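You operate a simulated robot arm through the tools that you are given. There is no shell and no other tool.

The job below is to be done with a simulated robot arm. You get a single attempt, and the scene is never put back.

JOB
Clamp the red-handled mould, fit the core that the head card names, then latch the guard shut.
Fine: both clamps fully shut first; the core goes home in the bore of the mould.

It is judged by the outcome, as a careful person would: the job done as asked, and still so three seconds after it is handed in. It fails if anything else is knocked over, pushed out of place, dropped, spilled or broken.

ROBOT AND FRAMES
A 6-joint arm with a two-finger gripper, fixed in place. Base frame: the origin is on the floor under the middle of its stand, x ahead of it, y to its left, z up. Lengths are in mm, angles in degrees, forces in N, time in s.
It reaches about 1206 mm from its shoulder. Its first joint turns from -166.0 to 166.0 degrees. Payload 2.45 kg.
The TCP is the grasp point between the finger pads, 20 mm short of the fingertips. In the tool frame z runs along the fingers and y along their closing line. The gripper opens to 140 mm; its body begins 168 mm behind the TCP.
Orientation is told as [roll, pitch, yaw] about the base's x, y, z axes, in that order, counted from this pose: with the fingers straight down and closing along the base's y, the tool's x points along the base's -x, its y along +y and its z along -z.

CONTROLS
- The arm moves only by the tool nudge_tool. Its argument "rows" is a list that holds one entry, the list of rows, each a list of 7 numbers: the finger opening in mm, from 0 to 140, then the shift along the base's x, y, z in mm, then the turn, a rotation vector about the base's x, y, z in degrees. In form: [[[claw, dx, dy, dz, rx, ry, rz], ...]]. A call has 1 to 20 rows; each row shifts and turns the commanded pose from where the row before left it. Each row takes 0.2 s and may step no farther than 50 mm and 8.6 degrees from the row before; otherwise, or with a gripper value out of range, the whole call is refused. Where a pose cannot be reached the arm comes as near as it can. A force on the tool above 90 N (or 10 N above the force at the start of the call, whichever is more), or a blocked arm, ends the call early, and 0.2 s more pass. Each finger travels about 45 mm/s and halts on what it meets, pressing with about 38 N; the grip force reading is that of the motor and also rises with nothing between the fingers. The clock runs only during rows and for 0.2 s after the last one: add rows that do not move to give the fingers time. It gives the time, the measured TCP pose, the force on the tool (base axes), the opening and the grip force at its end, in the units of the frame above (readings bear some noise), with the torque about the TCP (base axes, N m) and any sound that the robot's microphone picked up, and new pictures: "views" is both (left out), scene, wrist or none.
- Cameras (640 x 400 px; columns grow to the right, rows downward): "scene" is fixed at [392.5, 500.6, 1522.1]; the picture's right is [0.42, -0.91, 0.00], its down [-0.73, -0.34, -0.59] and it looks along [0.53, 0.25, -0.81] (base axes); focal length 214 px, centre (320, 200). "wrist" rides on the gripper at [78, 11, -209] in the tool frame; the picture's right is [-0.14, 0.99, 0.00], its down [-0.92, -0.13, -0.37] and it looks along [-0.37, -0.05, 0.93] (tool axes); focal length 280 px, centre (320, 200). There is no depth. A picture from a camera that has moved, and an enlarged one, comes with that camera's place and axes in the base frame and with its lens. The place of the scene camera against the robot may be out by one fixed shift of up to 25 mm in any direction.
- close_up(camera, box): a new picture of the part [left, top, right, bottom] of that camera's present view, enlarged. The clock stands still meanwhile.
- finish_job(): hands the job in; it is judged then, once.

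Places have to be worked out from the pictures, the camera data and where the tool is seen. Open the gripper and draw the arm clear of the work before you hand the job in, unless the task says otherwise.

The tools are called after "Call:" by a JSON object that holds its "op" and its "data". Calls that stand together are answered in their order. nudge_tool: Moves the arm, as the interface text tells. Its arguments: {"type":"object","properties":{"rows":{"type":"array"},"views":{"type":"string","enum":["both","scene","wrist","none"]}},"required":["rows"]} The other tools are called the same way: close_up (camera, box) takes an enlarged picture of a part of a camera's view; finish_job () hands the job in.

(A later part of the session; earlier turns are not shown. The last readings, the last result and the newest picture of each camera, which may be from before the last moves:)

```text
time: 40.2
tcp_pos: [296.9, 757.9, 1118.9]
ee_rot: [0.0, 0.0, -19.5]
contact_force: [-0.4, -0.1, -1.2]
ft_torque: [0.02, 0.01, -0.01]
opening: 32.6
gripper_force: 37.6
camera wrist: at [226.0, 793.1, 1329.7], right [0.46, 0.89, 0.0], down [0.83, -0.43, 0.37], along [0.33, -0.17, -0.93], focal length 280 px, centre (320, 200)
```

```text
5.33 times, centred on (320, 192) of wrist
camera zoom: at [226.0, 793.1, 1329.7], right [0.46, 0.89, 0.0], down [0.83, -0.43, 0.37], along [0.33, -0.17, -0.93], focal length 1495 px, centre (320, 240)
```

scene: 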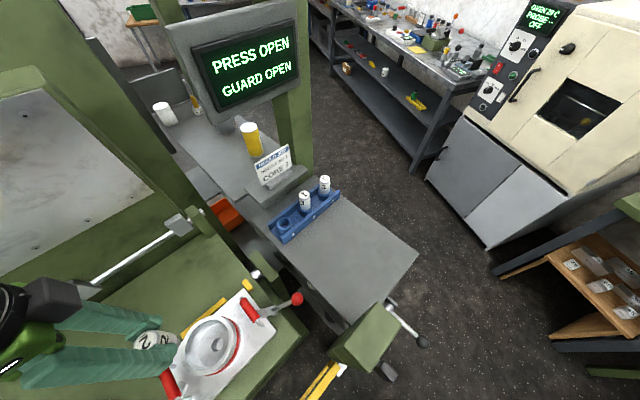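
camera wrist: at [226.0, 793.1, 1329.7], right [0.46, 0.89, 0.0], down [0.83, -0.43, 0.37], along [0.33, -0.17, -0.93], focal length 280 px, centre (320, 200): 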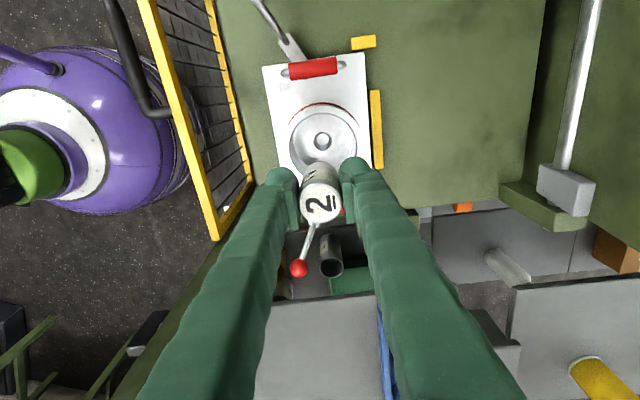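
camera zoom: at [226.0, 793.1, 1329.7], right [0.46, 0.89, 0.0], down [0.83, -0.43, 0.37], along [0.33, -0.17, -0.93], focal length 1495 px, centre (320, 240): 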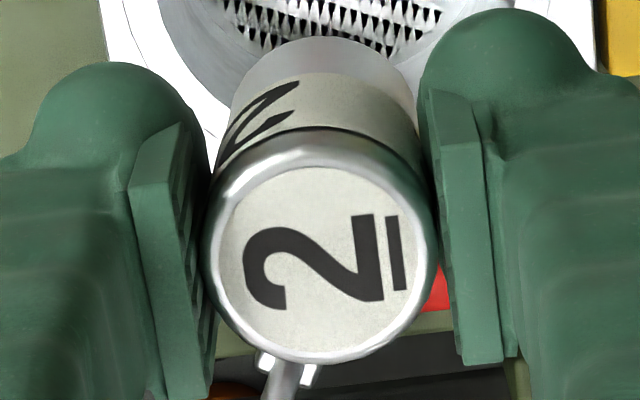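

The core axis is about 5 mm short of the bore axis in +x'. I correct by (+6, +1) and descend until the spigot is just above the pot rim, then re-measure.

Call:
{"op": "nudge_tool", "data": {"rows": [[[24, 3.1, 0.7, -40, 0, 0, 0], [24, 3.1, 0.7, -40, 0, 0, 0], [24, 0, 0, -34, 0, 0, 0], [24, 0, 0, 0, 0, 0, 0], [24, 0, 0, 0, 0, 0, 0]]]}}

Call:
{"op": "close_up", "data": {"camera": "wrist", "box": [285, 120, 355, 180]}}

Call:
{"op": "close_up", "data": {"camera": "scene", "box": [160, 310, 250, 380]}}

```text
time: 41.4
tcp_pos: [303.8, 758.5, 1007.4]
ee_rot: [0.0, 0.0, -19.4]
contact_force: [0.3, 0.0, -2.3]
ft_torque: [-0.02, -0.01, 0.02]
opening: 32.7
gripper_force: 37.5
camera wrist: at [233.6, 793.0, 1216.0], right [0.46, 0.89, 0.0], down [0.83, -0.43, 0.37], along [0.33, -0.17, -0.93], focal length 280 px, centre (320, 200)
```

scene: 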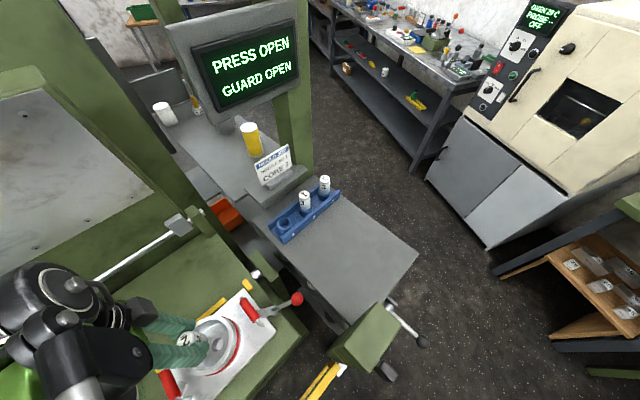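
wrist: 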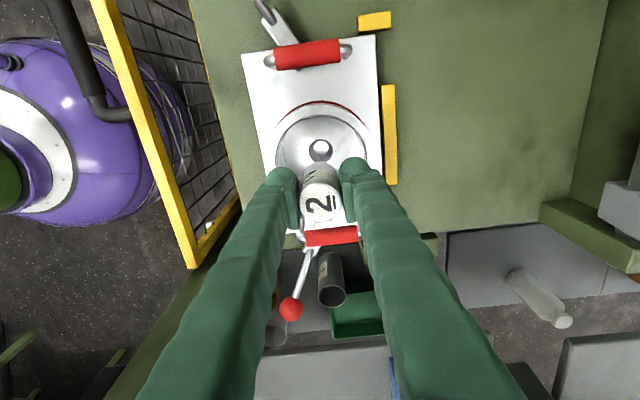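

```text
6.67 times, centred on (320, 150) of wrist
camera zoom: at [233.6, 793.0, 1216.0], right [0.46, 0.89, 0.0], down [0.83, -0.43, 0.37], along [0.33, -0.17, -0.93], focal length 1869 px, centre (320, 533)
```

zoom: 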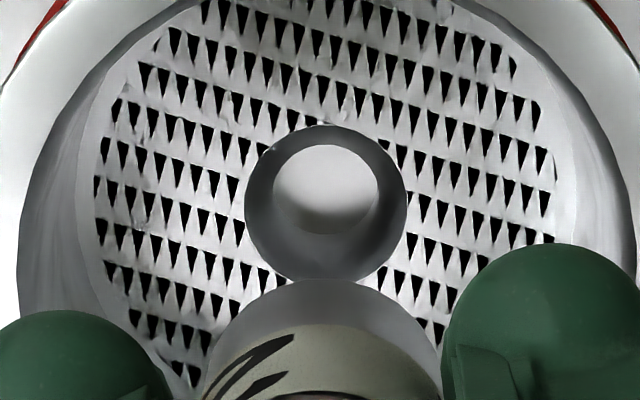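

```text
5.71 times, centred on (205, 345) of scene
camera zoom: at [392.5, 500.6, 1522.1], right [0.42, -0.91, 0.0], down [-0.73, -0.34, -0.59], along [0.53, 0.25, -0.81], focal length 1226 px, centre (977, -629)
```

zoom: 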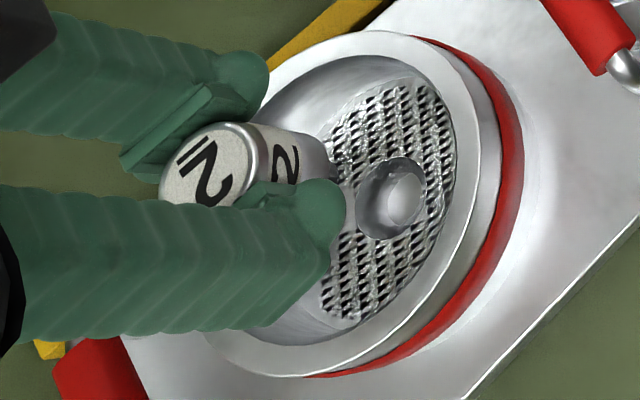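

The core's shoulder is ~49 mm and spigot end ~71 mm below the TCP; the bore axis is ~3 mm back toward -x' and 1 mm toward +y'. I correct that and go down until the spigot is just above the pot floor.

Call:
{"op": "nudge_tool", "data": {"rows": [[[24, -2.6, 2.0, -25, 0, 0, 0], [24, 0, 0, -25, 0, 0, 0], [24, 0, 0, -20, 0, 0, 0], [24, 0, 0, 0, 0, 0, 0], [24, 0, 0, 0, 0, 0, 0]]]}}

Call:
{"op": "close_up", "data": {"camera": "wrist", "box": [270, 120, 370, 220]}}

Call:
{"op": "close_up", "data": {"camera": "scene", "box": [165, 315, 245, 375]}}

```text
time: 42.6
tcp_pos: [302.4, 760.9, 936.8]
ee_rot: [0.0, -0.1, -19.4]
contact_force: [0.2, 0.1, -2.4]
ft_torque: [0.01, -0.01, -0.03]
opening: 32.6
gripper_force: 37.7
camera wrist: at [230.8, 795.7, 1145.5], right [0.46, 0.89, 0.0], down [0.83, -0.43, 0.37], along [0.33, -0.17, -0.93], focal length 280 px, centre (320, 200)
```

scene: 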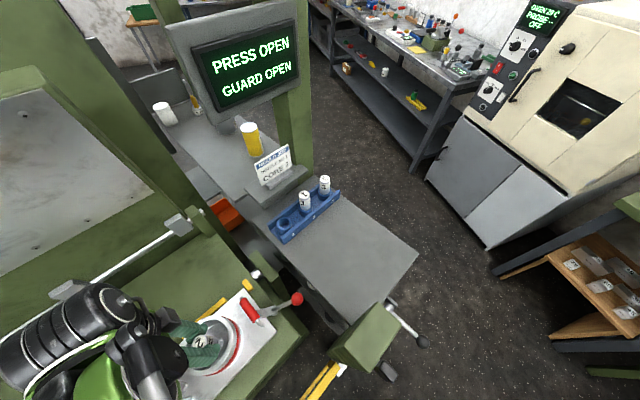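
wrist: 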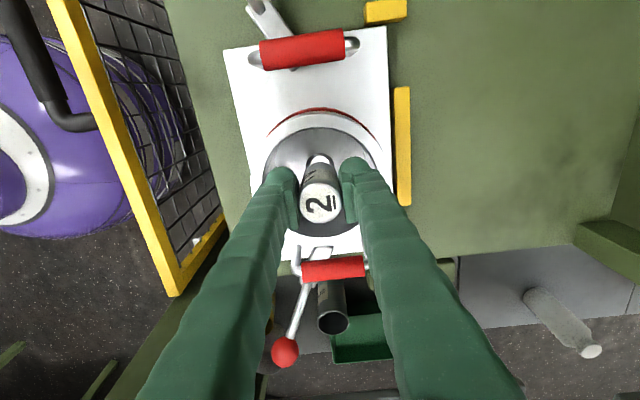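

```text
4.00 times, centred on (320, 170) of wrist
camera zoom: at [230.8, 795.7, 1145.5], right [0.46, 0.89, 0.0], down [0.83, -0.43, 0.37], along [0.33, -0.17, -0.93], focal length 1122 px, centre (320, 320)
```

zoom: 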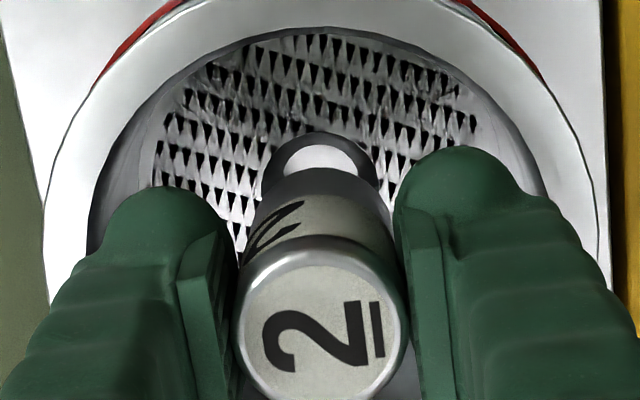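

```text
6.67 times, centred on (205, 345) of scene
camera zoom: at [392.5, 500.6, 1522.1], right [0.42, -0.91, 0.0], down [-0.73, -0.34, -0.59], along [0.53, 0.25, -0.81], focal length 1430 px, centre (1087, -767)
```

zoom: 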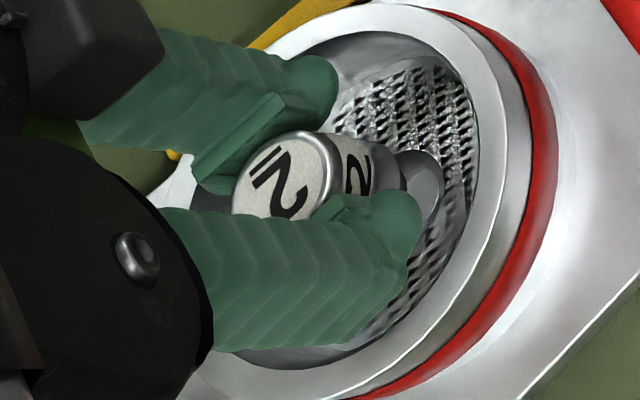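

Call:
{"op": "close_up", "data": {"camera": "wrist", "box": [298, 148, 343, 180]}}

Call:
{"op": "close_up", "data": {"camera": "scene", "box": [205, 330, 240, 355]}}

```text
12.50 times, centred on (320, 164) of wrist
camera zoom: at [230.8, 795.7, 1145.5], right [0.46, 0.89, 0.0], down [0.83, -0.43, 0.37], along [0.33, -0.17, -0.93], focal length 3505 px, centre (314, 650)
```

zoom: 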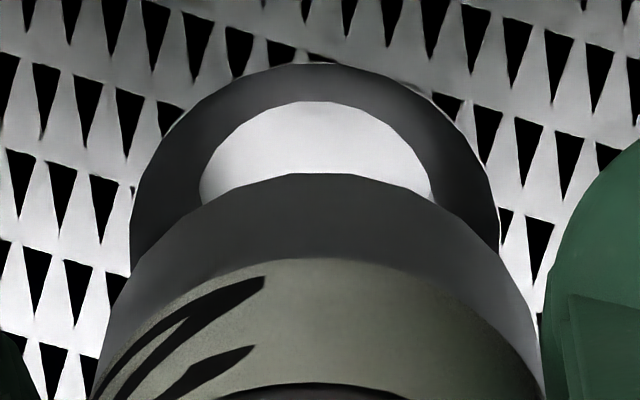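

```text
16.00 times, centred on (222, 342) of scene
camera zoom: at [392.5, 500.6, 1522.1], right [0.42, -0.91, 0.0], down [-0.73, -0.34, -0.59], along [0.53, 0.25, -0.81], focal length 3432 px, centre (1880, -2080)
```

zoom: 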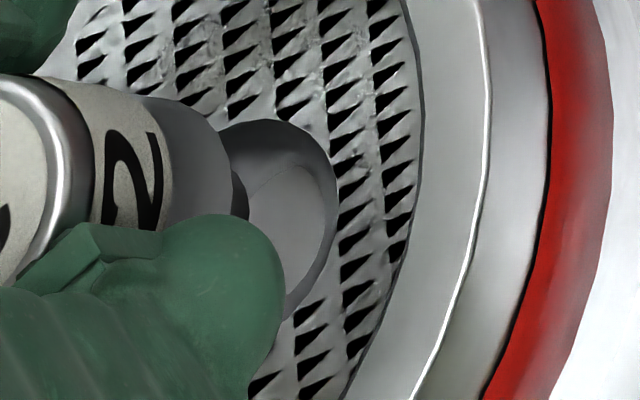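

The core and bore axes now agree within about half a millimetre. I lower gently in small steps, watching the force.

Call:
{"op": "nudge_tool", "data": {"rows": [[[24, 0, 0, -6, 0, 0, 0], [24, 0, 0, -6, 0, 0, 0], [24, 0, 0, -5, 0, 0, 0], [24, 0, 0, 0, 0, 0, 0]]], "views": "wrist"}}

Call:
{"op": "close_up", "data": {"camera": "wrist", "box": [270, 140, 370, 220]}}

```text
time: 43.6
tcp_pos: [302.8, 762.1, 918.1]
ee_rot: [0.0, 0.0, -19.5]
contact_force: [-0.2, 0.4, -2.9]
ft_torque: [0.01, 0.02, -0.02]
opening: 32.6
gripper_force: 37.8
camera wrist: at [231.3, 795.9, 1128.2], right [0.46, 0.89, 0.0], down [0.83, -0.43, 0.37], along [0.33, -0.17, -0.93], focal length 280 px, centre (320, 200)
```

wrist: 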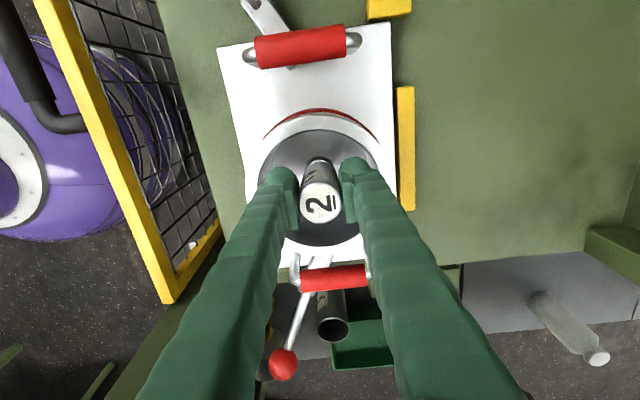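

```text
5.00 times, centred on (320, 180) of wrist
camera zoom: at [231.3, 795.9, 1128.2], right [0.46, 0.89, 0.0], down [0.83, -0.43, 0.37], along [0.33, -0.17, -0.93], focal length 1402 px, centre (320, 300)
```

zoom: 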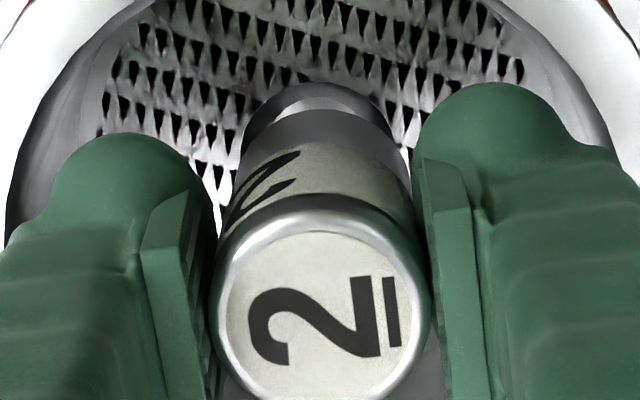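

The spigot end is just entering the bore's mouth with no contact. Before going lower I check finger clearance to the pot rim.

Call:
{"op": "close_up", "data": {"camera": "scene", "box": [165, 305, 245, 380]}}

Call:
{"op": "close_up", "data": {"camera": "wrist", "box": [335, 130, 405, 215]}}

Call:
{"op": "close_up", "data": {"camera": "wrist", "box": [240, 130, 310, 215]}}

```text
5.33 times, centred on (205, 342) of scene
camera zoom: at [392.5, 500.6, 1522.1], right [0.42, -0.91, 0.0], down [-0.73, -0.34, -0.59], along [0.53, 0.25, -0.81], focal length 1144 px, centre (933, -560)
```

zoom: 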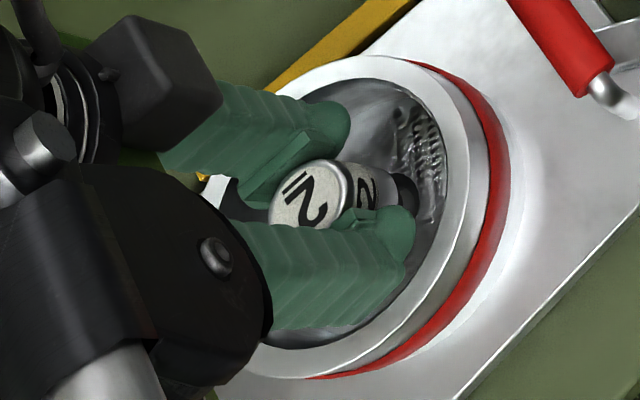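

```text
4.71 times, centred on (370, 172) of wrist
camera zoom: at [231.3, 795.9, 1128.2], right [0.46, 0.89, 0.0], down [0.83, -0.43, 0.37], along [0.33, -0.17, -0.93], focal length 1320 px, centre (85, 329)
```

zoom: 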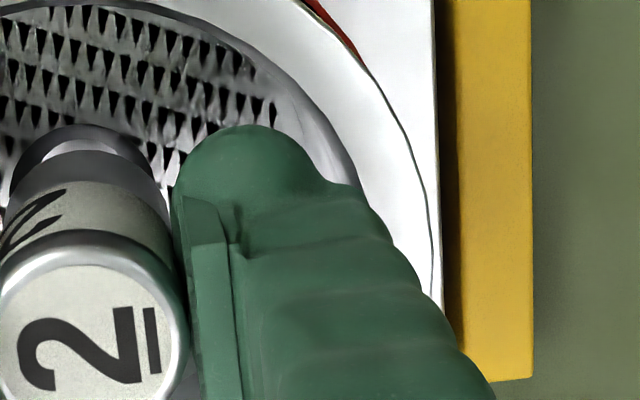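

```text
4.71 times, centred on (275, 172) of wrist
camera zoom: at [231.3, 795.9, 1128.2], right [0.46, 0.89, 0.0], down [0.83, -0.43, 0.37], along [0.33, -0.17, -0.93], focal length 1320 px, centre (532, 329)
```

zoom: 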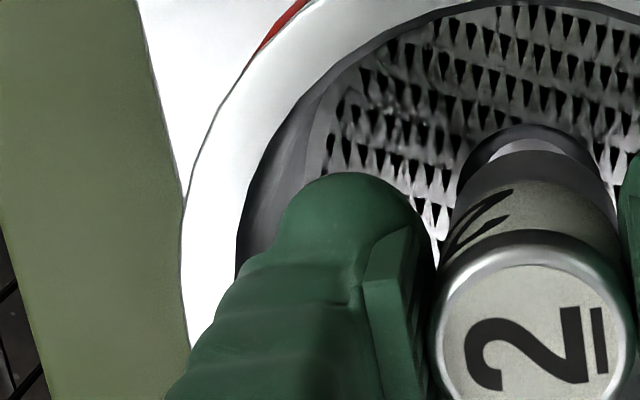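

The ribbed fingers clear the pot wall by under a millimetre, so I will lower until the spigot is well inside the bore, then ease the grip so the core settles guided. First lower another 10 mm.

Call:
{"op": "nudge_tool", "data": {"rows": [[[24, 0, 0, -4, 0, 0, 0], [24, 0, 0, -3, 0, 0, 0], [24, 0, 0, -3, 0, 0, 0], [24, 0, 0, 0, 0, 0, 0]]], "views": "wrist"}}

Call:
{"op": "close_up", "data": {"camera": "wrist", "box": [270, 140, 370, 220]}}

```text
time: 44.6
tcp_pos: [303.2, 758.9, 908.4]
ee_rot: [0.1, 0.1, -19.5]
contact_force: [0.0, 0.2, -2.0]
ft_torque: [-0.01, 0.0, 0.0]
opening: 32.6
gripper_force: 37.8
camera wrist: at [232.1, 794.9, 1118.6], right [0.46, 0.89, 0.0], down [0.83, -0.43, 0.37], along [0.33, -0.17, -0.93], focal length 280 px, centre (320, 200)
```

wrist: 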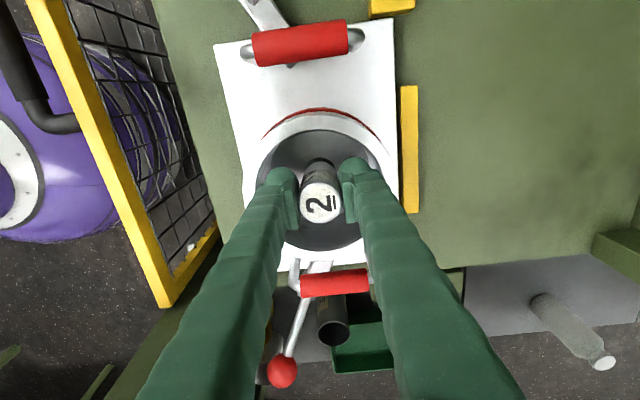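

```text
5.00 times, centred on (320, 180) of wrist
camera zoom: at [232.1, 794.9, 1118.6], right [0.46, 0.89, 0.0], down [0.83, -0.43, 0.37], along [0.33, -0.17, -0.93], focal length 1402 px, centre (320, 300)
```

zoom: 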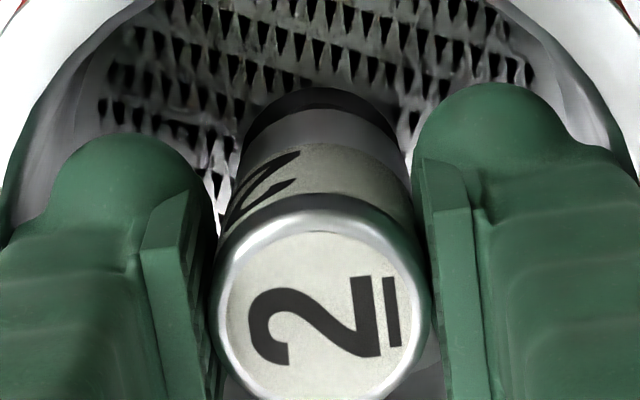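

No contact yet. Two more small steps down.

Call:
{"op": "nudge_tool", "data": {"rows": [[[24, 0, 0, -2, 0, 0, 0], [24, 0, 0, -2, 0, 0, 0], [24, 0, 0, 0, 0, 0, 0]]], "views": "wrist"}}

Call:
{"op": "close_up", "data": {"camera": "wrist", "box": [270, 140, 370, 220]}}

```text
time: 45.4
tcp_pos: [301.9, 760.5, 904.0]
ee_rot: [-0.1, 0.0, -19.6]
contact_force: [0.0, 0.0, -2.5]
ft_torque: [-0.01, 0.02, -0.01]
opening: 32.7
gripper_force: 38.2
camera wrist: at [232.0, 795.2, 1114.2], right [0.46, 0.89, 0.0], down [0.83, -0.43, 0.37], along [0.33, -0.17, -0.93], focal length 280 px, centre (320, 200)
```

wrist: 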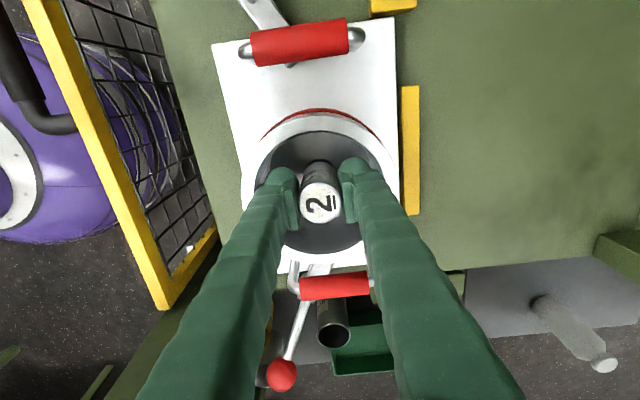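

```text
5.00 times, centred on (320, 180) of wrist
camera zoom: at [232.0, 795.2, 1114.2], right [0.46, 0.89, 0.0], down [0.83, -0.43, 0.37], along [0.33, -0.17, -0.93], focal length 1402 px, centre (320, 300)
```

zoom: 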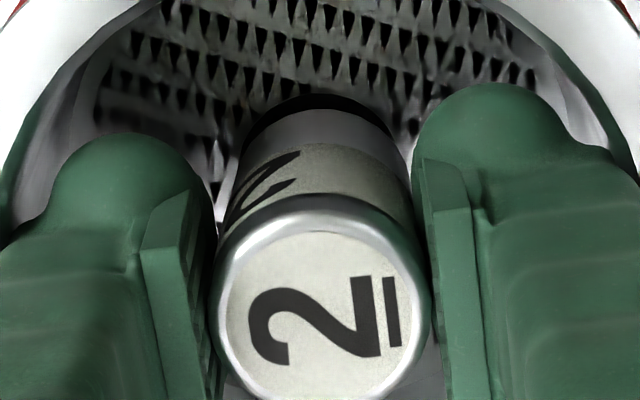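

Call:
{"op": "nudge_tool", "data": {"rows": [[[24, 0, 0, -2, 0, 0, 0], [24, 0, 0, -2, 0, 0, 0], [24, 0, 0, 0, 0, 0, 0]]], "views": "wrist"}}

Call:
{"op": "close_up", "data": {"camera": "wrist", "box": [270, 140, 370, 220]}}

```text
time: 46.2
tcp_pos: [303.2, 760.4, 900.0]
ee_rot: [-0.1, 0.0, -19.5]
contact_force: [-0.9, 0.0, -2.0]
ft_torque: [0.0, 0.03, -0.03]
opening: 32.9
gripper_force: 37.5
camera wrist: at [231.8, 795.6, 1110.0], right [0.46, 0.89, 0.0], down [0.83, -0.43, 0.37], along [0.33, -0.17, -0.93], focal length 280 px, centre (320, 200)
```

wrist: 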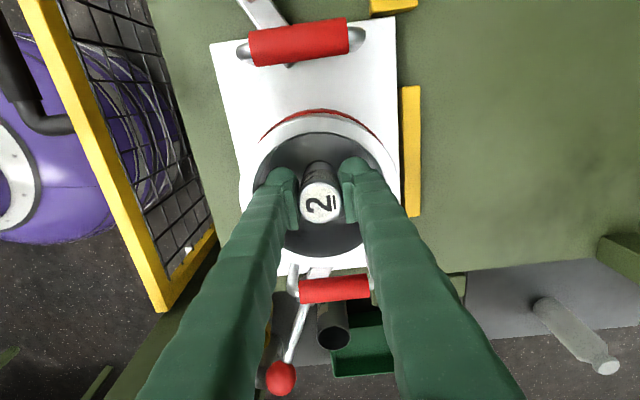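

```text
5.00 times, centred on (320, 180) of wrist
camera zoom: at [231.8, 795.6, 1110.0], right [0.46, 0.89, 0.0], down [0.83, -0.43, 0.37], along [0.33, -0.17, -0.93], focal length 1402 px, centre (320, 300)
```

zoom: 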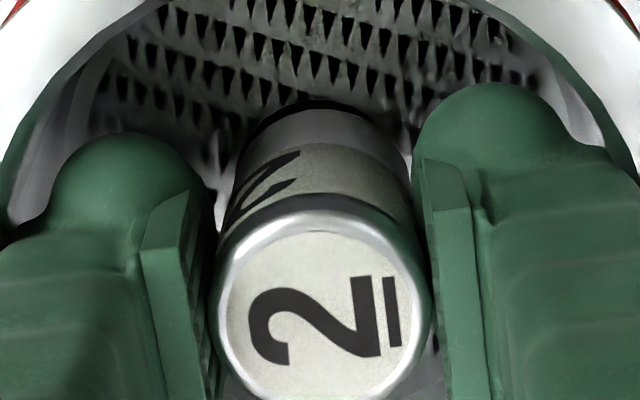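

Still free. I continue in 2 mm steps.

Call:
{"op": "nudge_tool", "data": {"rows": [[[24, 0, 0, -2, 0, 0, 0], [24, 0, 0, 0, 0, 0, 0]]], "views": "none"}}

Call:
{"op": "nudge_tool", "data": {"rows": [[[24, 0, 0, -2, 0, 0, 0], [24, 0, 0, 0, 0, 0, 0]]], "views": "wrist"}}

Call:
{"op": "close_up", "data": {"camera": "wrist", "box": [270, 140, 370, 220]}}

```text
time: 46.8
tcp_pos: [303.1, 760.7, 897.8]
ee_rot: [0.1, 0.0, -19.5]
contact_force: [0.1, 0.4, -1.2]
ft_torque: [0.01, -0.01, 0.02]
opening: 32.6
gripper_force: 38.0
```

```text
time: 47.4
tcp_pos: [301.3, 760.4, 897.1]
ee_rot: [-0.1, 0.0, -19.5]
contact_force: [0.7, 0.0, -2.9]
ft_torque: [-0.03, 0.02, -0.02]
opening: 32.4
gripper_force: 38.2
camera wrist: at [232.0, 795.1, 1106.0], right [0.46, 0.89, 0.0], down [0.83, -0.43, 0.37], along [0.33, -0.17, -0.93], focal length 280 px, centre (320, 200)
```

wrist: 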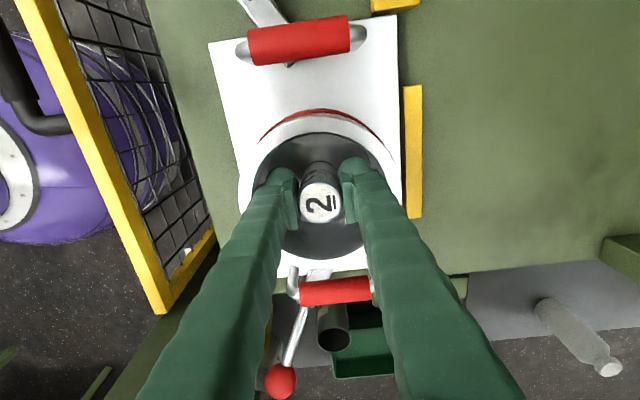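

```text
5.00 times, centred on (320, 180) of wrist
camera zoom: at [232.0, 795.1, 1106.0], right [0.46, 0.89, 0.0], down [0.83, -0.43, 0.37], along [0.33, -0.17, -0.93], focal length 1402 px, centre (320, 300)
```

zoom: 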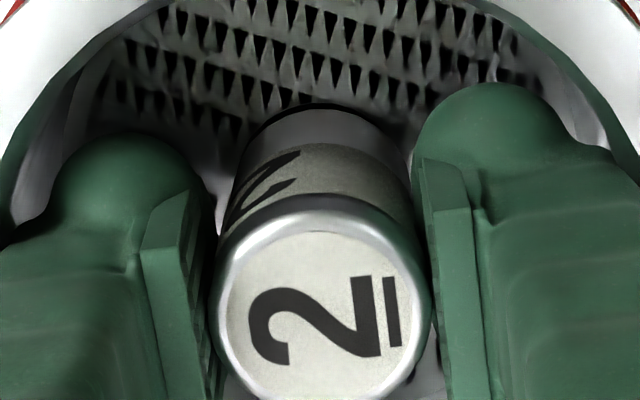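

Call:
{"op": "nudge_tool", "data": {"rows": [[[24, 0, 0, -2, 0, 0, 0], [24, 0, 0, 0, 0, 0, 0]]], "views": "none"}}

Call:
{"op": "nudge_tool", "data": {"rows": [[[24, 0, 0, -2, 0, 0, 0], [24, 0, 0, 0, 0, 0, 0]]], "views": "wrist"}}

Call:
{"op": "close_up", "data": {"camera": "wrist", "box": [270, 140, 370, 220]}}

```text
time: 48.0
tcp_pos: [301.8, 761.0, 893.2]
ee_rot: [0.0, 0.0, -19.5]
contact_force: [-0.6, 0.3, -2.0]
ft_torque: [-0.02, 0.01, -0.03]
opening: 32.5
gripper_force: 38.2
```

```text
time: 48.6
tcp_pos: [302.2, 760.2, 891.3]
ee_rot: [-0.1, 0.0, -19.5]
contact_force: [0.0, -0.8, -1.8]
ft_torque: [-0.01, 0.01, -0.03]
opening: 32.6
gripper_force: 38.1
camera wrist: at [232.2, 794.9, 1101.6], right [0.46, 0.89, 0.0], down [0.83, -0.43, 0.37], along [0.33, -0.17, -0.93], focal length 280 px, centre (320, 200)
```

wrist: 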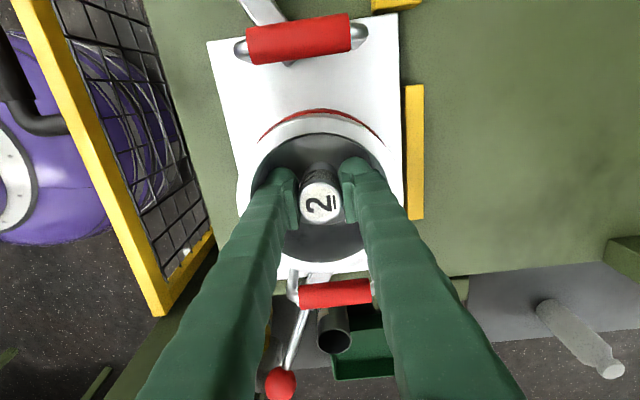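

```text
5.00 times, centred on (320, 180) of wrist
camera zoom: at [232.2, 794.9, 1101.6], right [0.46, 0.89, 0.0], down [0.83, -0.43, 0.37], along [0.33, -0.17, -0.93], focal length 1402 px, centre (320, 300)
```

zoom: 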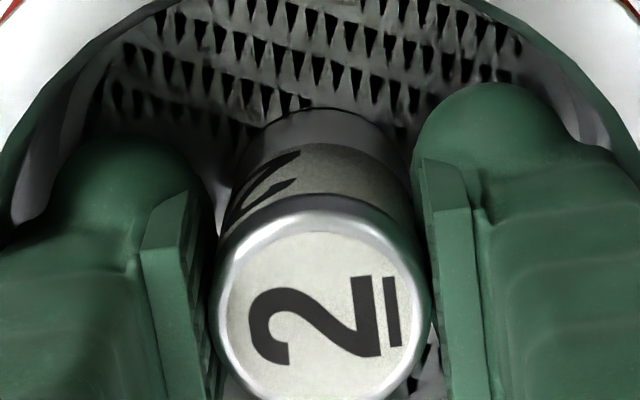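

Call:
{"op": "nudge_tool", "data": {"rows": [[[24, 0, 0, -2, 0, 0, 0], [24, 0, 0, 0, 0, 0, 0]]], "views": "none"}}

Call:
{"op": "nudge_tool", "data": {"rows": [[[24, 0, 0, -2, 0, 0, 0], [24, 0, 0, 0, 0, 0, 0]]], "views": "wrist"}}

Call:
{"op": "close_up", "data": {"camera": "wrist", "box": [270, 140, 370, 220]}}

```text
time: 49.2
tcp_pos: [303.5, 758.2, 891.0]
ee_rot: [0.1, 0.0, -19.5]
contact_force: [3.6, 8.2, 23.3]
ft_torque: [-0.02, -0.06, 0.02]
opening: 32.6
gripper_force: 37.8
```

```text
time: 49.8
tcp_pos: [303.2, 759.4, 888.8]
ee_rot: [0.1, 0.0, -19.4]
contact_force: [5.8, 11.8, 33.0]
ft_torque: [0.21, -0.12, 0.01]
opening: 32.5
gripper_force: 37.9
camera wrist: at [231.8, 794.5, 1099.0], right [0.46, 0.89, 0.0], down [0.82, -0.43, 0.37], along [0.33, -0.17, -0.93], focal length 280 px, centre (320, 200)
```

wrist: 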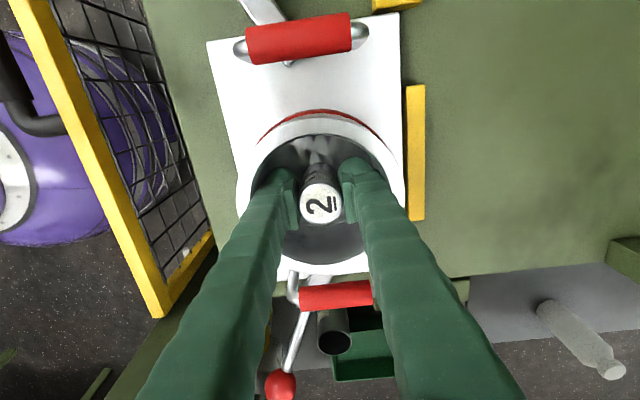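

```text
5.00 times, centred on (320, 180) of wrist
camera zoom: at [231.8, 794.5, 1099.0], right [0.46, 0.89, 0.0], down [0.82, -0.43, 0.37], along [0.33, -0.17, -0.93], focal length 1402 px, centre (320, 300)
```

zoom: 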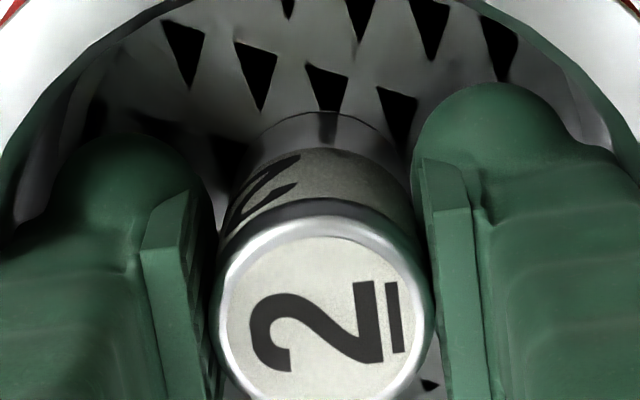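

Contact: about 33 N upward with some sideways force toward +y'. I need to know whether this is the core seating or a finger touching the pot rim, so I look closely.

Call:
{"op": "close_up", "data": {"camera": "wrist", "box": [235, 130, 315, 230]}}

Call:
{"op": "close_up", "data": {"camera": "wrist", "box": [330, 130, 410, 230]}}

Call:
{"op": "close_up", "data": {"camera": "scene", "box": [165, 305, 245, 380]}}

Call:
{"op": "close_up", "data": {"camera": "wrist", "box": [295, 145, 345, 185]}}

```text
4.00 times, centred on (275, 180) of wrist
camera zoom: at [231.8, 794.5, 1099.0], right [0.46, 0.89, 0.0], down [0.82, -0.43, 0.37], along [0.33, -0.17, -0.93], focal length 1122 px, centre (500, 280)
```

zoom: 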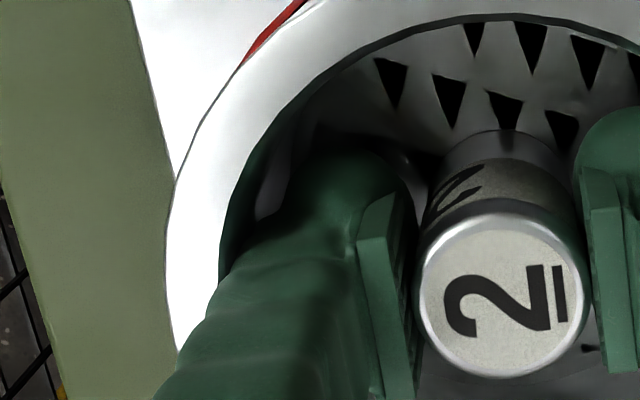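

```text
4.00 times, centred on (370, 180) of wrist
camera zoom: at [231.8, 794.5, 1099.0], right [0.46, 0.89, 0.0], down [0.82, -0.43, 0.37], along [0.33, -0.17, -0.93], focal length 1122 px, centre (120, 280)
```

zoom: 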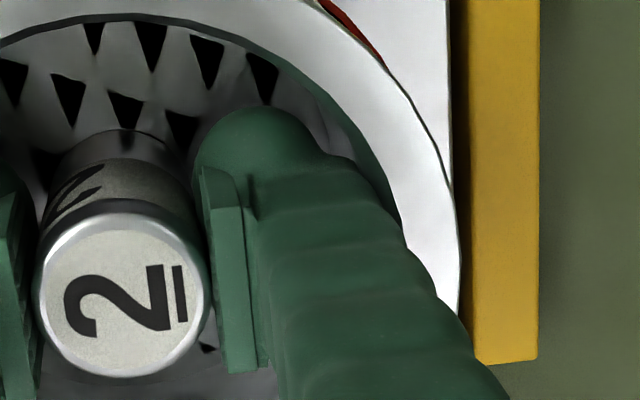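

```text
5.33 times, centred on (205, 342) of scene
camera zoom: at [392.5, 500.6, 1522.1], right [0.42, -0.91, 0.0], down [-0.73, -0.34, -0.59], along [0.53, 0.25, -0.81], focal length 1144 px, centre (933, -560)
```

zoom: 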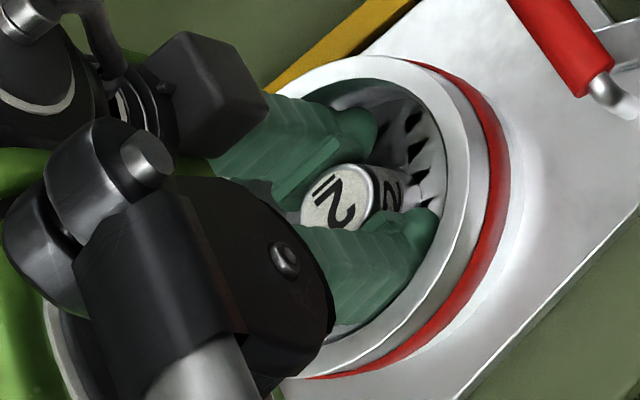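

```text
10.00 times, centred on (320, 165) of wrist
camera zoom: at [231.8, 794.5, 1099.0], right [0.46, 0.89, 0.0], down [0.82, -0.43, 0.37], along [0.33, -0.17, -0.93], focal length 2804 px, centre (320, 550)
```

zoom: 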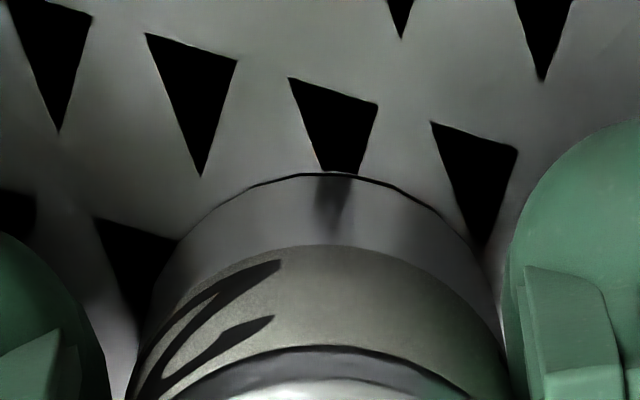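

The core's body now meets the pot floor with no gap left, and the sideways force comes from the left finger lightly touching the pot wall. I shift ~0.8 mm toward +y' and ease up 1 mm to unload before releasing.

Call:
{"op": "nudge_tool", "data": {"rows": [[[24, 0.3, 0.8, 1.0, 0, 0, 0], [24, 0, 0, 0, 0, 0, 0]]], "views": "none"}}

```text
time: 50.4
tcp_pos: [303.2, 761.2, 888.7]
ee_rot: [-0.1, 0.0, -19.5]
contact_force: [0.4, -0.8, 0.9]
ft_torque: [-0.01, 0.04, 0.0]
opening: 32.5
gripper_force: 38.4
```

Unloaded: forces near zero with the core's weight now carried by the mould. I ease the fingers open slightly.

Call:
{"op": "nudge_tool", "data": {"rows": [[[35, 0, 0, 0, 0, 0, 0], [35, 0, 0, 0, 0, 0, 0]]], "views": "wrist"}}

Call:
{"op": "close_up", "data": {"camera": "wrist", "box": [270, 140, 370, 220]}}

```text
time: 51.0
tcp_pos: [302.0, 760.4, 888.1]
ee_rot: [-0.1, 0.0, -19.6]
contact_force: [0.1, 0.3, -0.2]
ft_torque: [0.02, -0.01, 0.01]
opening: 35.2
gripper_force: 0.2
camera wrist: at [231.8, 795.9, 1099.3], right [0.46, 0.89, 0.0], down [0.83, -0.43, 0.37], along [0.33, -0.17, -0.93], focal length 280 px, centre (320, 200)
```

wrist: 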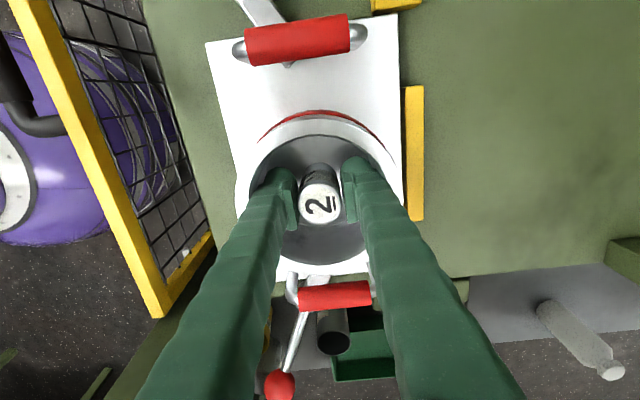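

```text
5.00 times, centred on (320, 180) of wrist
camera zoom: at [231.8, 795.9, 1099.3], right [0.46, 0.89, 0.0], down [0.83, -0.43, 0.37], along [0.33, -0.17, -0.93], focal length 1402 px, centre (320, 300)
```

zoom: 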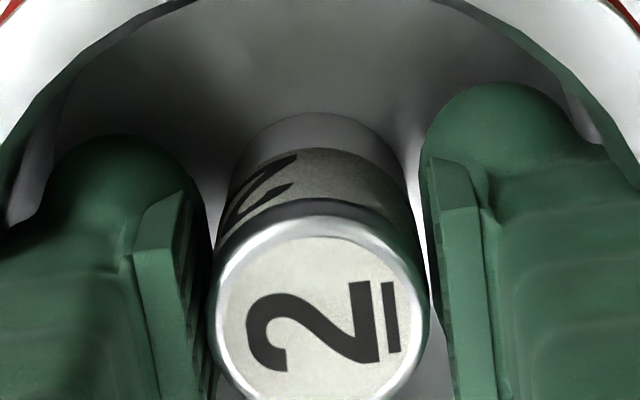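

The fingers are free of the core. I raise straight up slowly and check that the core stays put.

Call:
{"op": "nudge_tool", "data": {"rows": [[[35.5, 0, 0, 3, 0, 0, 0], [35.5, 0, 0, 6, 0, 0, 0], [35.5, 0, 0, 8, 0, 0, 0], [36, 0, 0, 12, 0, 0, 0], [36, 0, 0, 0, 0, 0, 0]]]}}

Call:
{"op": "close_up", "data": {"camera": "wrist", "box": [270, 120, 370, 220]}}

Call:
{"op": "close_up", "data": {"camera": "scene", "box": [165, 305, 245, 380]}}

```text
time: 52.2
tcp_pos: [303.0, 760.2, 917.9]
ee_rot: [0.0, 0.1, -19.5]
contact_force: [0.7, -0.2, 0.2]
ft_torque: [0.0, 0.03, 0.02]
opening: 35.8
gripper_force: 0.1
camera wrist: at [231.8, 795.2, 1127.6], right [0.46, 0.89, 0.0], down [0.83, -0.43, 0.37], along [0.33, -0.17, -0.93], focal length 280 px, centre (320, 200)
```

scene: 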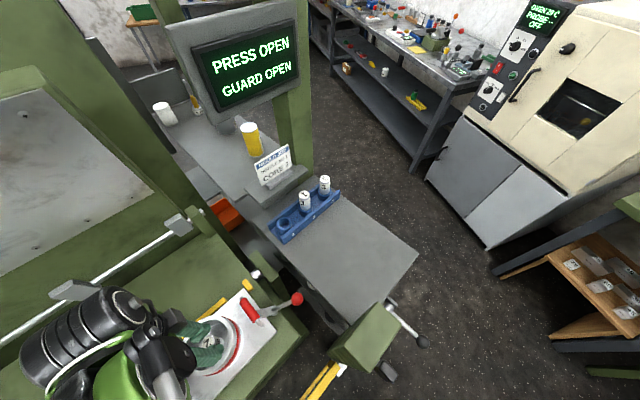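
wrist: 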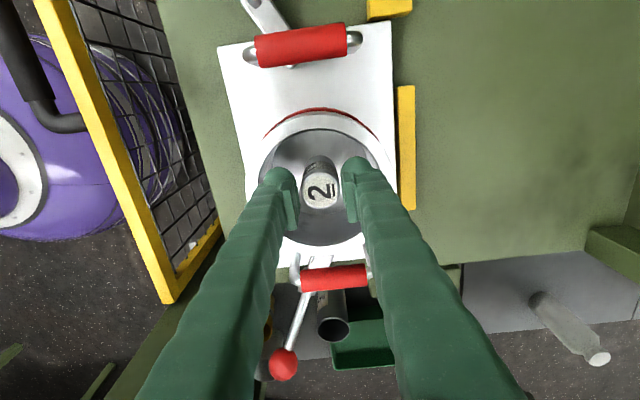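

```text
4.00 times, centred on (320, 170) of wrist
camera zoom: at [231.8, 795.2, 1127.6], right [0.46, 0.89, 0.0], down [0.83, -0.43, 0.37], along [0.33, -0.17, -0.93], focal length 1122 px, centre (320, 320)
```

zoom: 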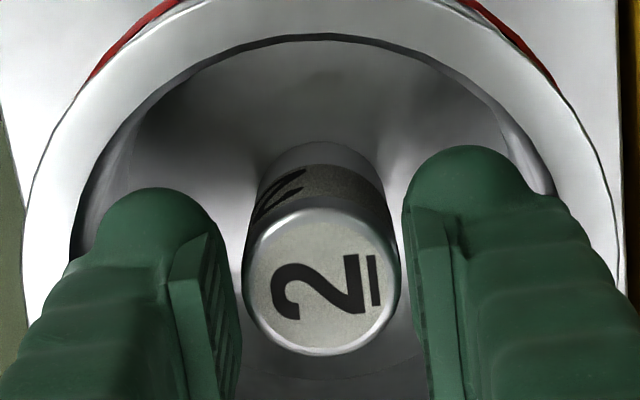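

```text
5.33 times, centred on (205, 342) of scene
camera zoom: at [392.5, 500.6, 1522.1], right [0.42, -0.91, 0.0], down [-0.73, -0.34, -0.59], along [0.53, 0.25, -0.81], focal length 1144 px, centre (933, -560)
```

zoom: 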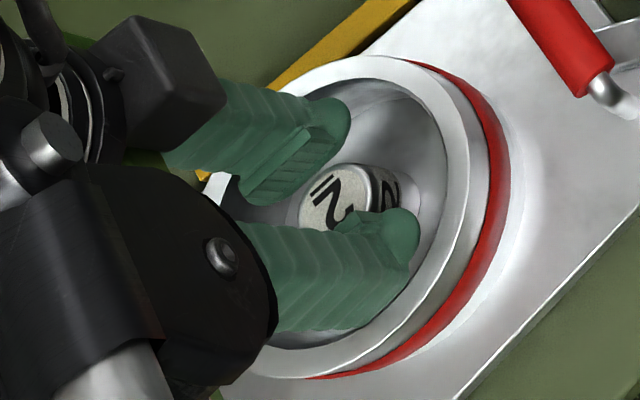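

The core stands on its own. I lift clear and inspect it from above.

Call:
{"op": "nudge_tool", "data": {"rows": [[[36, 0, 0, 30, 0, 0, 0], [36, 0, 0, 40, 0, 0, 0], [36, 0, 0, 40, 0, 0, 0], [20, 0, 0, 0, 0, 0, 0]]]}}

Call:
{"op": "close_up", "data": {"camera": "wrist", "box": [270, 110, 370, 210]}}

Call:
{"op": "close_up", "data": {"camera": "scene", "box": [165, 305, 245, 380]}}

```text
time: 53.2
tcp_pos: [302.1, 763.1, 1027.9]
ee_rot: [0.0, 0.0, -19.5]
contact_force: [0.0, -0.4, -0.4]
ft_torque: [-0.02, 0.02, -0.02]
opening: 20.0
gripper_force: 0.0
camera wrist: at [230.5, 797.6, 1237.7], right [0.46, 0.89, 0.0], down [0.83, -0.43, 0.37], along [0.33, -0.17, -0.93], focal length 280 px, centre (320, 200)
```

scene: 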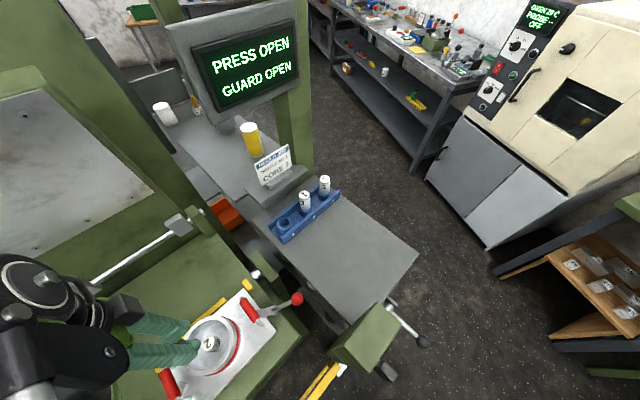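
wrist: 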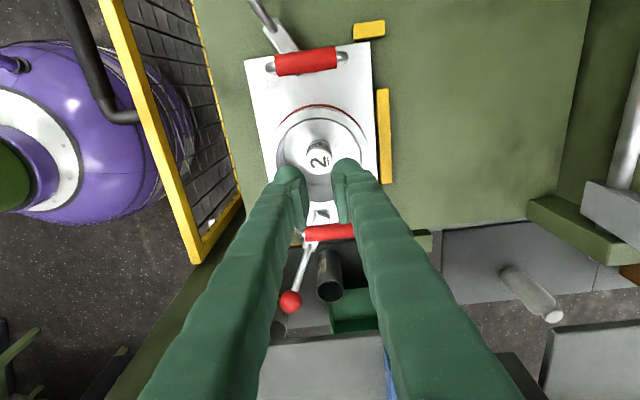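

```text
4.00 times, centred on (320, 160) of wrist
camera zoom: at [230.5, 797.6, 1237.7], right [0.46, 0.89, 0.0], down [0.83, -0.43, 0.37], along [0.33, -0.17, -0.93], focal length 1122 px, centre (320, 360)
```

zoom: 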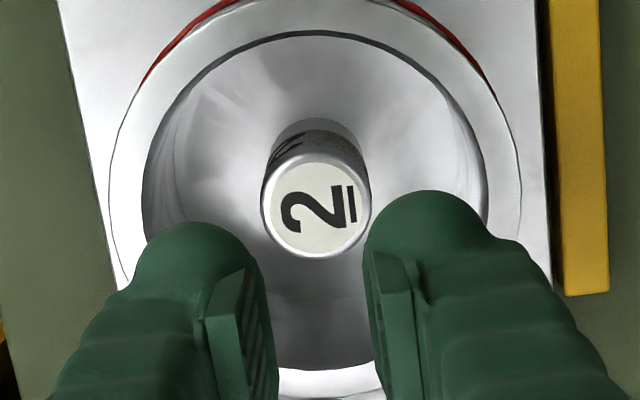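

```text
5.33 times, centred on (205, 342) of scene
camera zoom: at [392.5, 500.6, 1522.1], right [0.42, -0.91, 0.0], down [-0.73, -0.34, -0.59], along [0.53, 0.25, -0.81], focal length 1144 px, centre (933, -560)
```

zoom: 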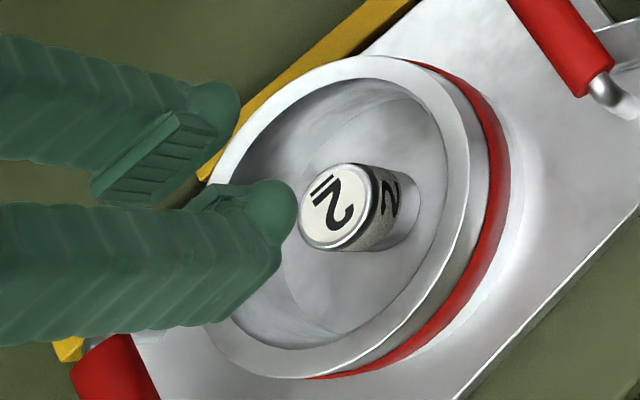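

The core stands upright and centred, top near z≈907. To be sure it is fully home I close the fingers and press gently on its top.

Call:
{"op": "nudge_tool", "data": {"rows": [[[0, 2.1, -1.7, -40, 0, 0, 0], [0, 2.1, -1.7, -30, 0, 0, 0], [0, 0, 0, -22, 0, 0, 0], [0, 0, 0, 0, 0, 0, 0]]], "views": "wrist"}}

```text
time: 54.2
tcp_pos: [308.1, 758.7, 935.4]
ee_rot: [0.1, 0.0, -19.5]
contact_force: [-0.1, 0.0, 0.4]
ft_torque: [-0.01, 0.01, -0.01]
opening: 0.2
gripper_force: 29.6
camera wrist: at [237.5, 792.9, 1144.7], right [0.46, 0.89, 0.0], down [0.83, -0.43, 0.37], along [0.33, -0.17, -0.93], focal length 280 px, centre (320, 200)
```

wrist: 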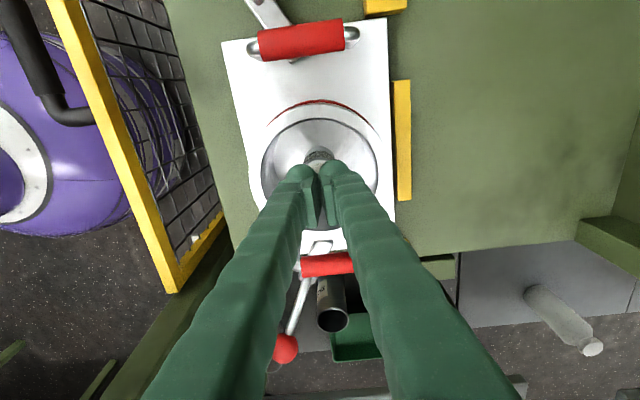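

Call:
{"op": "nudge_tool", "data": {"rows": [[[0, -2.5, 1.2, -3, 0, 0, 0], [0, 0, 0, -3, 0, 0, 0], [0, 0, 0, -2, 0, 0, 0], [0, 0, 0, 0, 0, 0, 0]]], "views": "none"}}

```text
time: 55.2
tcp_pos: [304.9, 759.7, 928.5]
ee_rot: [0.0, -0.1, -19.6]
contact_force: [0.0, -0.3, -0.1]
ft_torque: [-0.01, 0.0, 0.06]
opening: 0.0
gripper_force: 29.1
```

Not touching yet; I press on in 1.5 mm steps.

Call:
{"op": "nudge_tool", "data": {"rows": [[[0, 0, 0, -1.5, 0, 0, 0], [0, 0, 0, -1.5, 0, 0, 0], [0, 0, 0, 0, 0, 0, 0]]], "views": "none"}}

Call:
{"op": "nudge_tool", "data": {"rows": [[[0, 0, 0, -1.5, 0, 0, 0], [0, 0, 0, 0, 0, 0, 0]]], "views": "wrist"}}

```text
time: 56.0
tcp_pos: [304.2, 758.0, 926.5]
ee_rot: [0.1, 0.0, -19.5]
contact_force: [3.3, 8.4, 33.2]
ft_torque: [0.3, -0.08, -0.02]
opening: 6.1
gripper_force: 29.4
```

```text
time: 56.6
tcp_pos: [304.7, 756.8, 926.4]
ee_rot: [0.3, 0.0, -19.5]
contact_force: [8.7, 20.7, 74.4]
ft_torque: [0.82, -0.32, 0.01]
opening: 5.8
gripper_force: 29.4
camera wrist: at [233.3, 791.9, 1136.1], right [0.46, 0.89, 0.0], down [0.82, -0.43, 0.37], along [0.33, -0.17, -0.93], focal length 280 px, centre (320, 200)
```

wrist: 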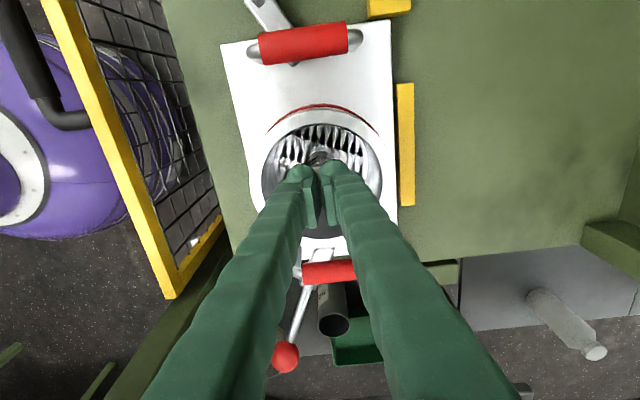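

74 N gives a solid stop with the top at z≈906.5, so the core is home. I now lift clear and reposition the arm to look at the guard, its handle and the post from the robot side.

Call:
{"op": "nudge_tool", "data": {"rows": [[[0, 0, 0, 10, 0, 0, 0], [0, 0, 0, 40, 0, 0, 0], [0, 0, 0, 45, 0, 0, 0], [0, 0, 0, 45, 0, 0, 0], [0, 0, -25, 0, 0, 0, 8.2], [0, 0, -25, 0, 0, 0, 8.2], [0, 0, -25, 0, 0, 0, 8.2], [0, 0, -25, 0, 0, 0, 8.2], [0, 0, -25, 0, 0, 0, 8.2], [0, 0, -25, 0, 0, 0, 8.2], [0, 0, -25, 0, 0, 0, 8.2], [0, 0, -25, 0, 0, 0, 8.2], [0, 0, -25, 0, 0, 0, 8.2], [0, 0, -25, 0, 0, 0, 8.2], [0, 0, -25, 0, 0, 0, 8.0], [0, 0, 0, 0, 0, 0, 0]]]}}

```text
time: 60.0
tcp_pos: [303.3, 485.1, 1063.2]
ee_rot: [0.0, 0.0, 70.6]
contact_force: [-0.2, -0.6, 0.2]
ft_torque: [0.01, -0.02, 0.0]
opening: 0.0
gripper_force: 29.5
camera wrist: at [266.9, 412.5, 1273.0], right [-0.89, 0.46, 0.0], down [0.43, 0.83, 0.37], along [0.17, 0.33, -0.93], focal length 280 px, centre (320, 200)
```

scene: 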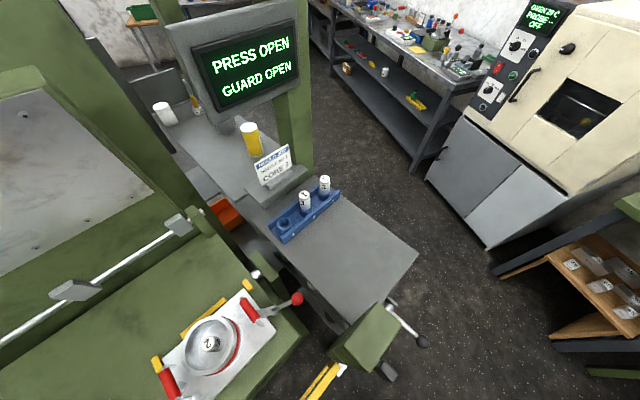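
wrist: 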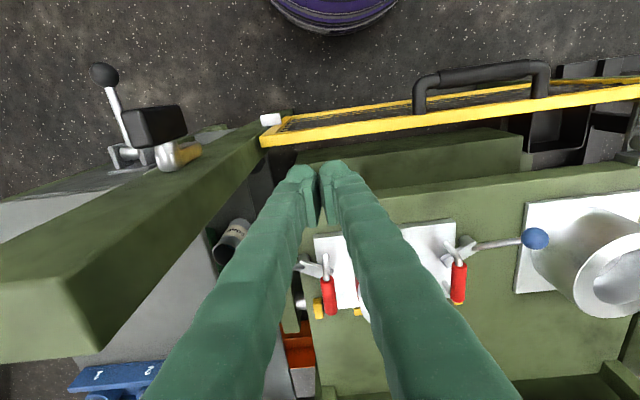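

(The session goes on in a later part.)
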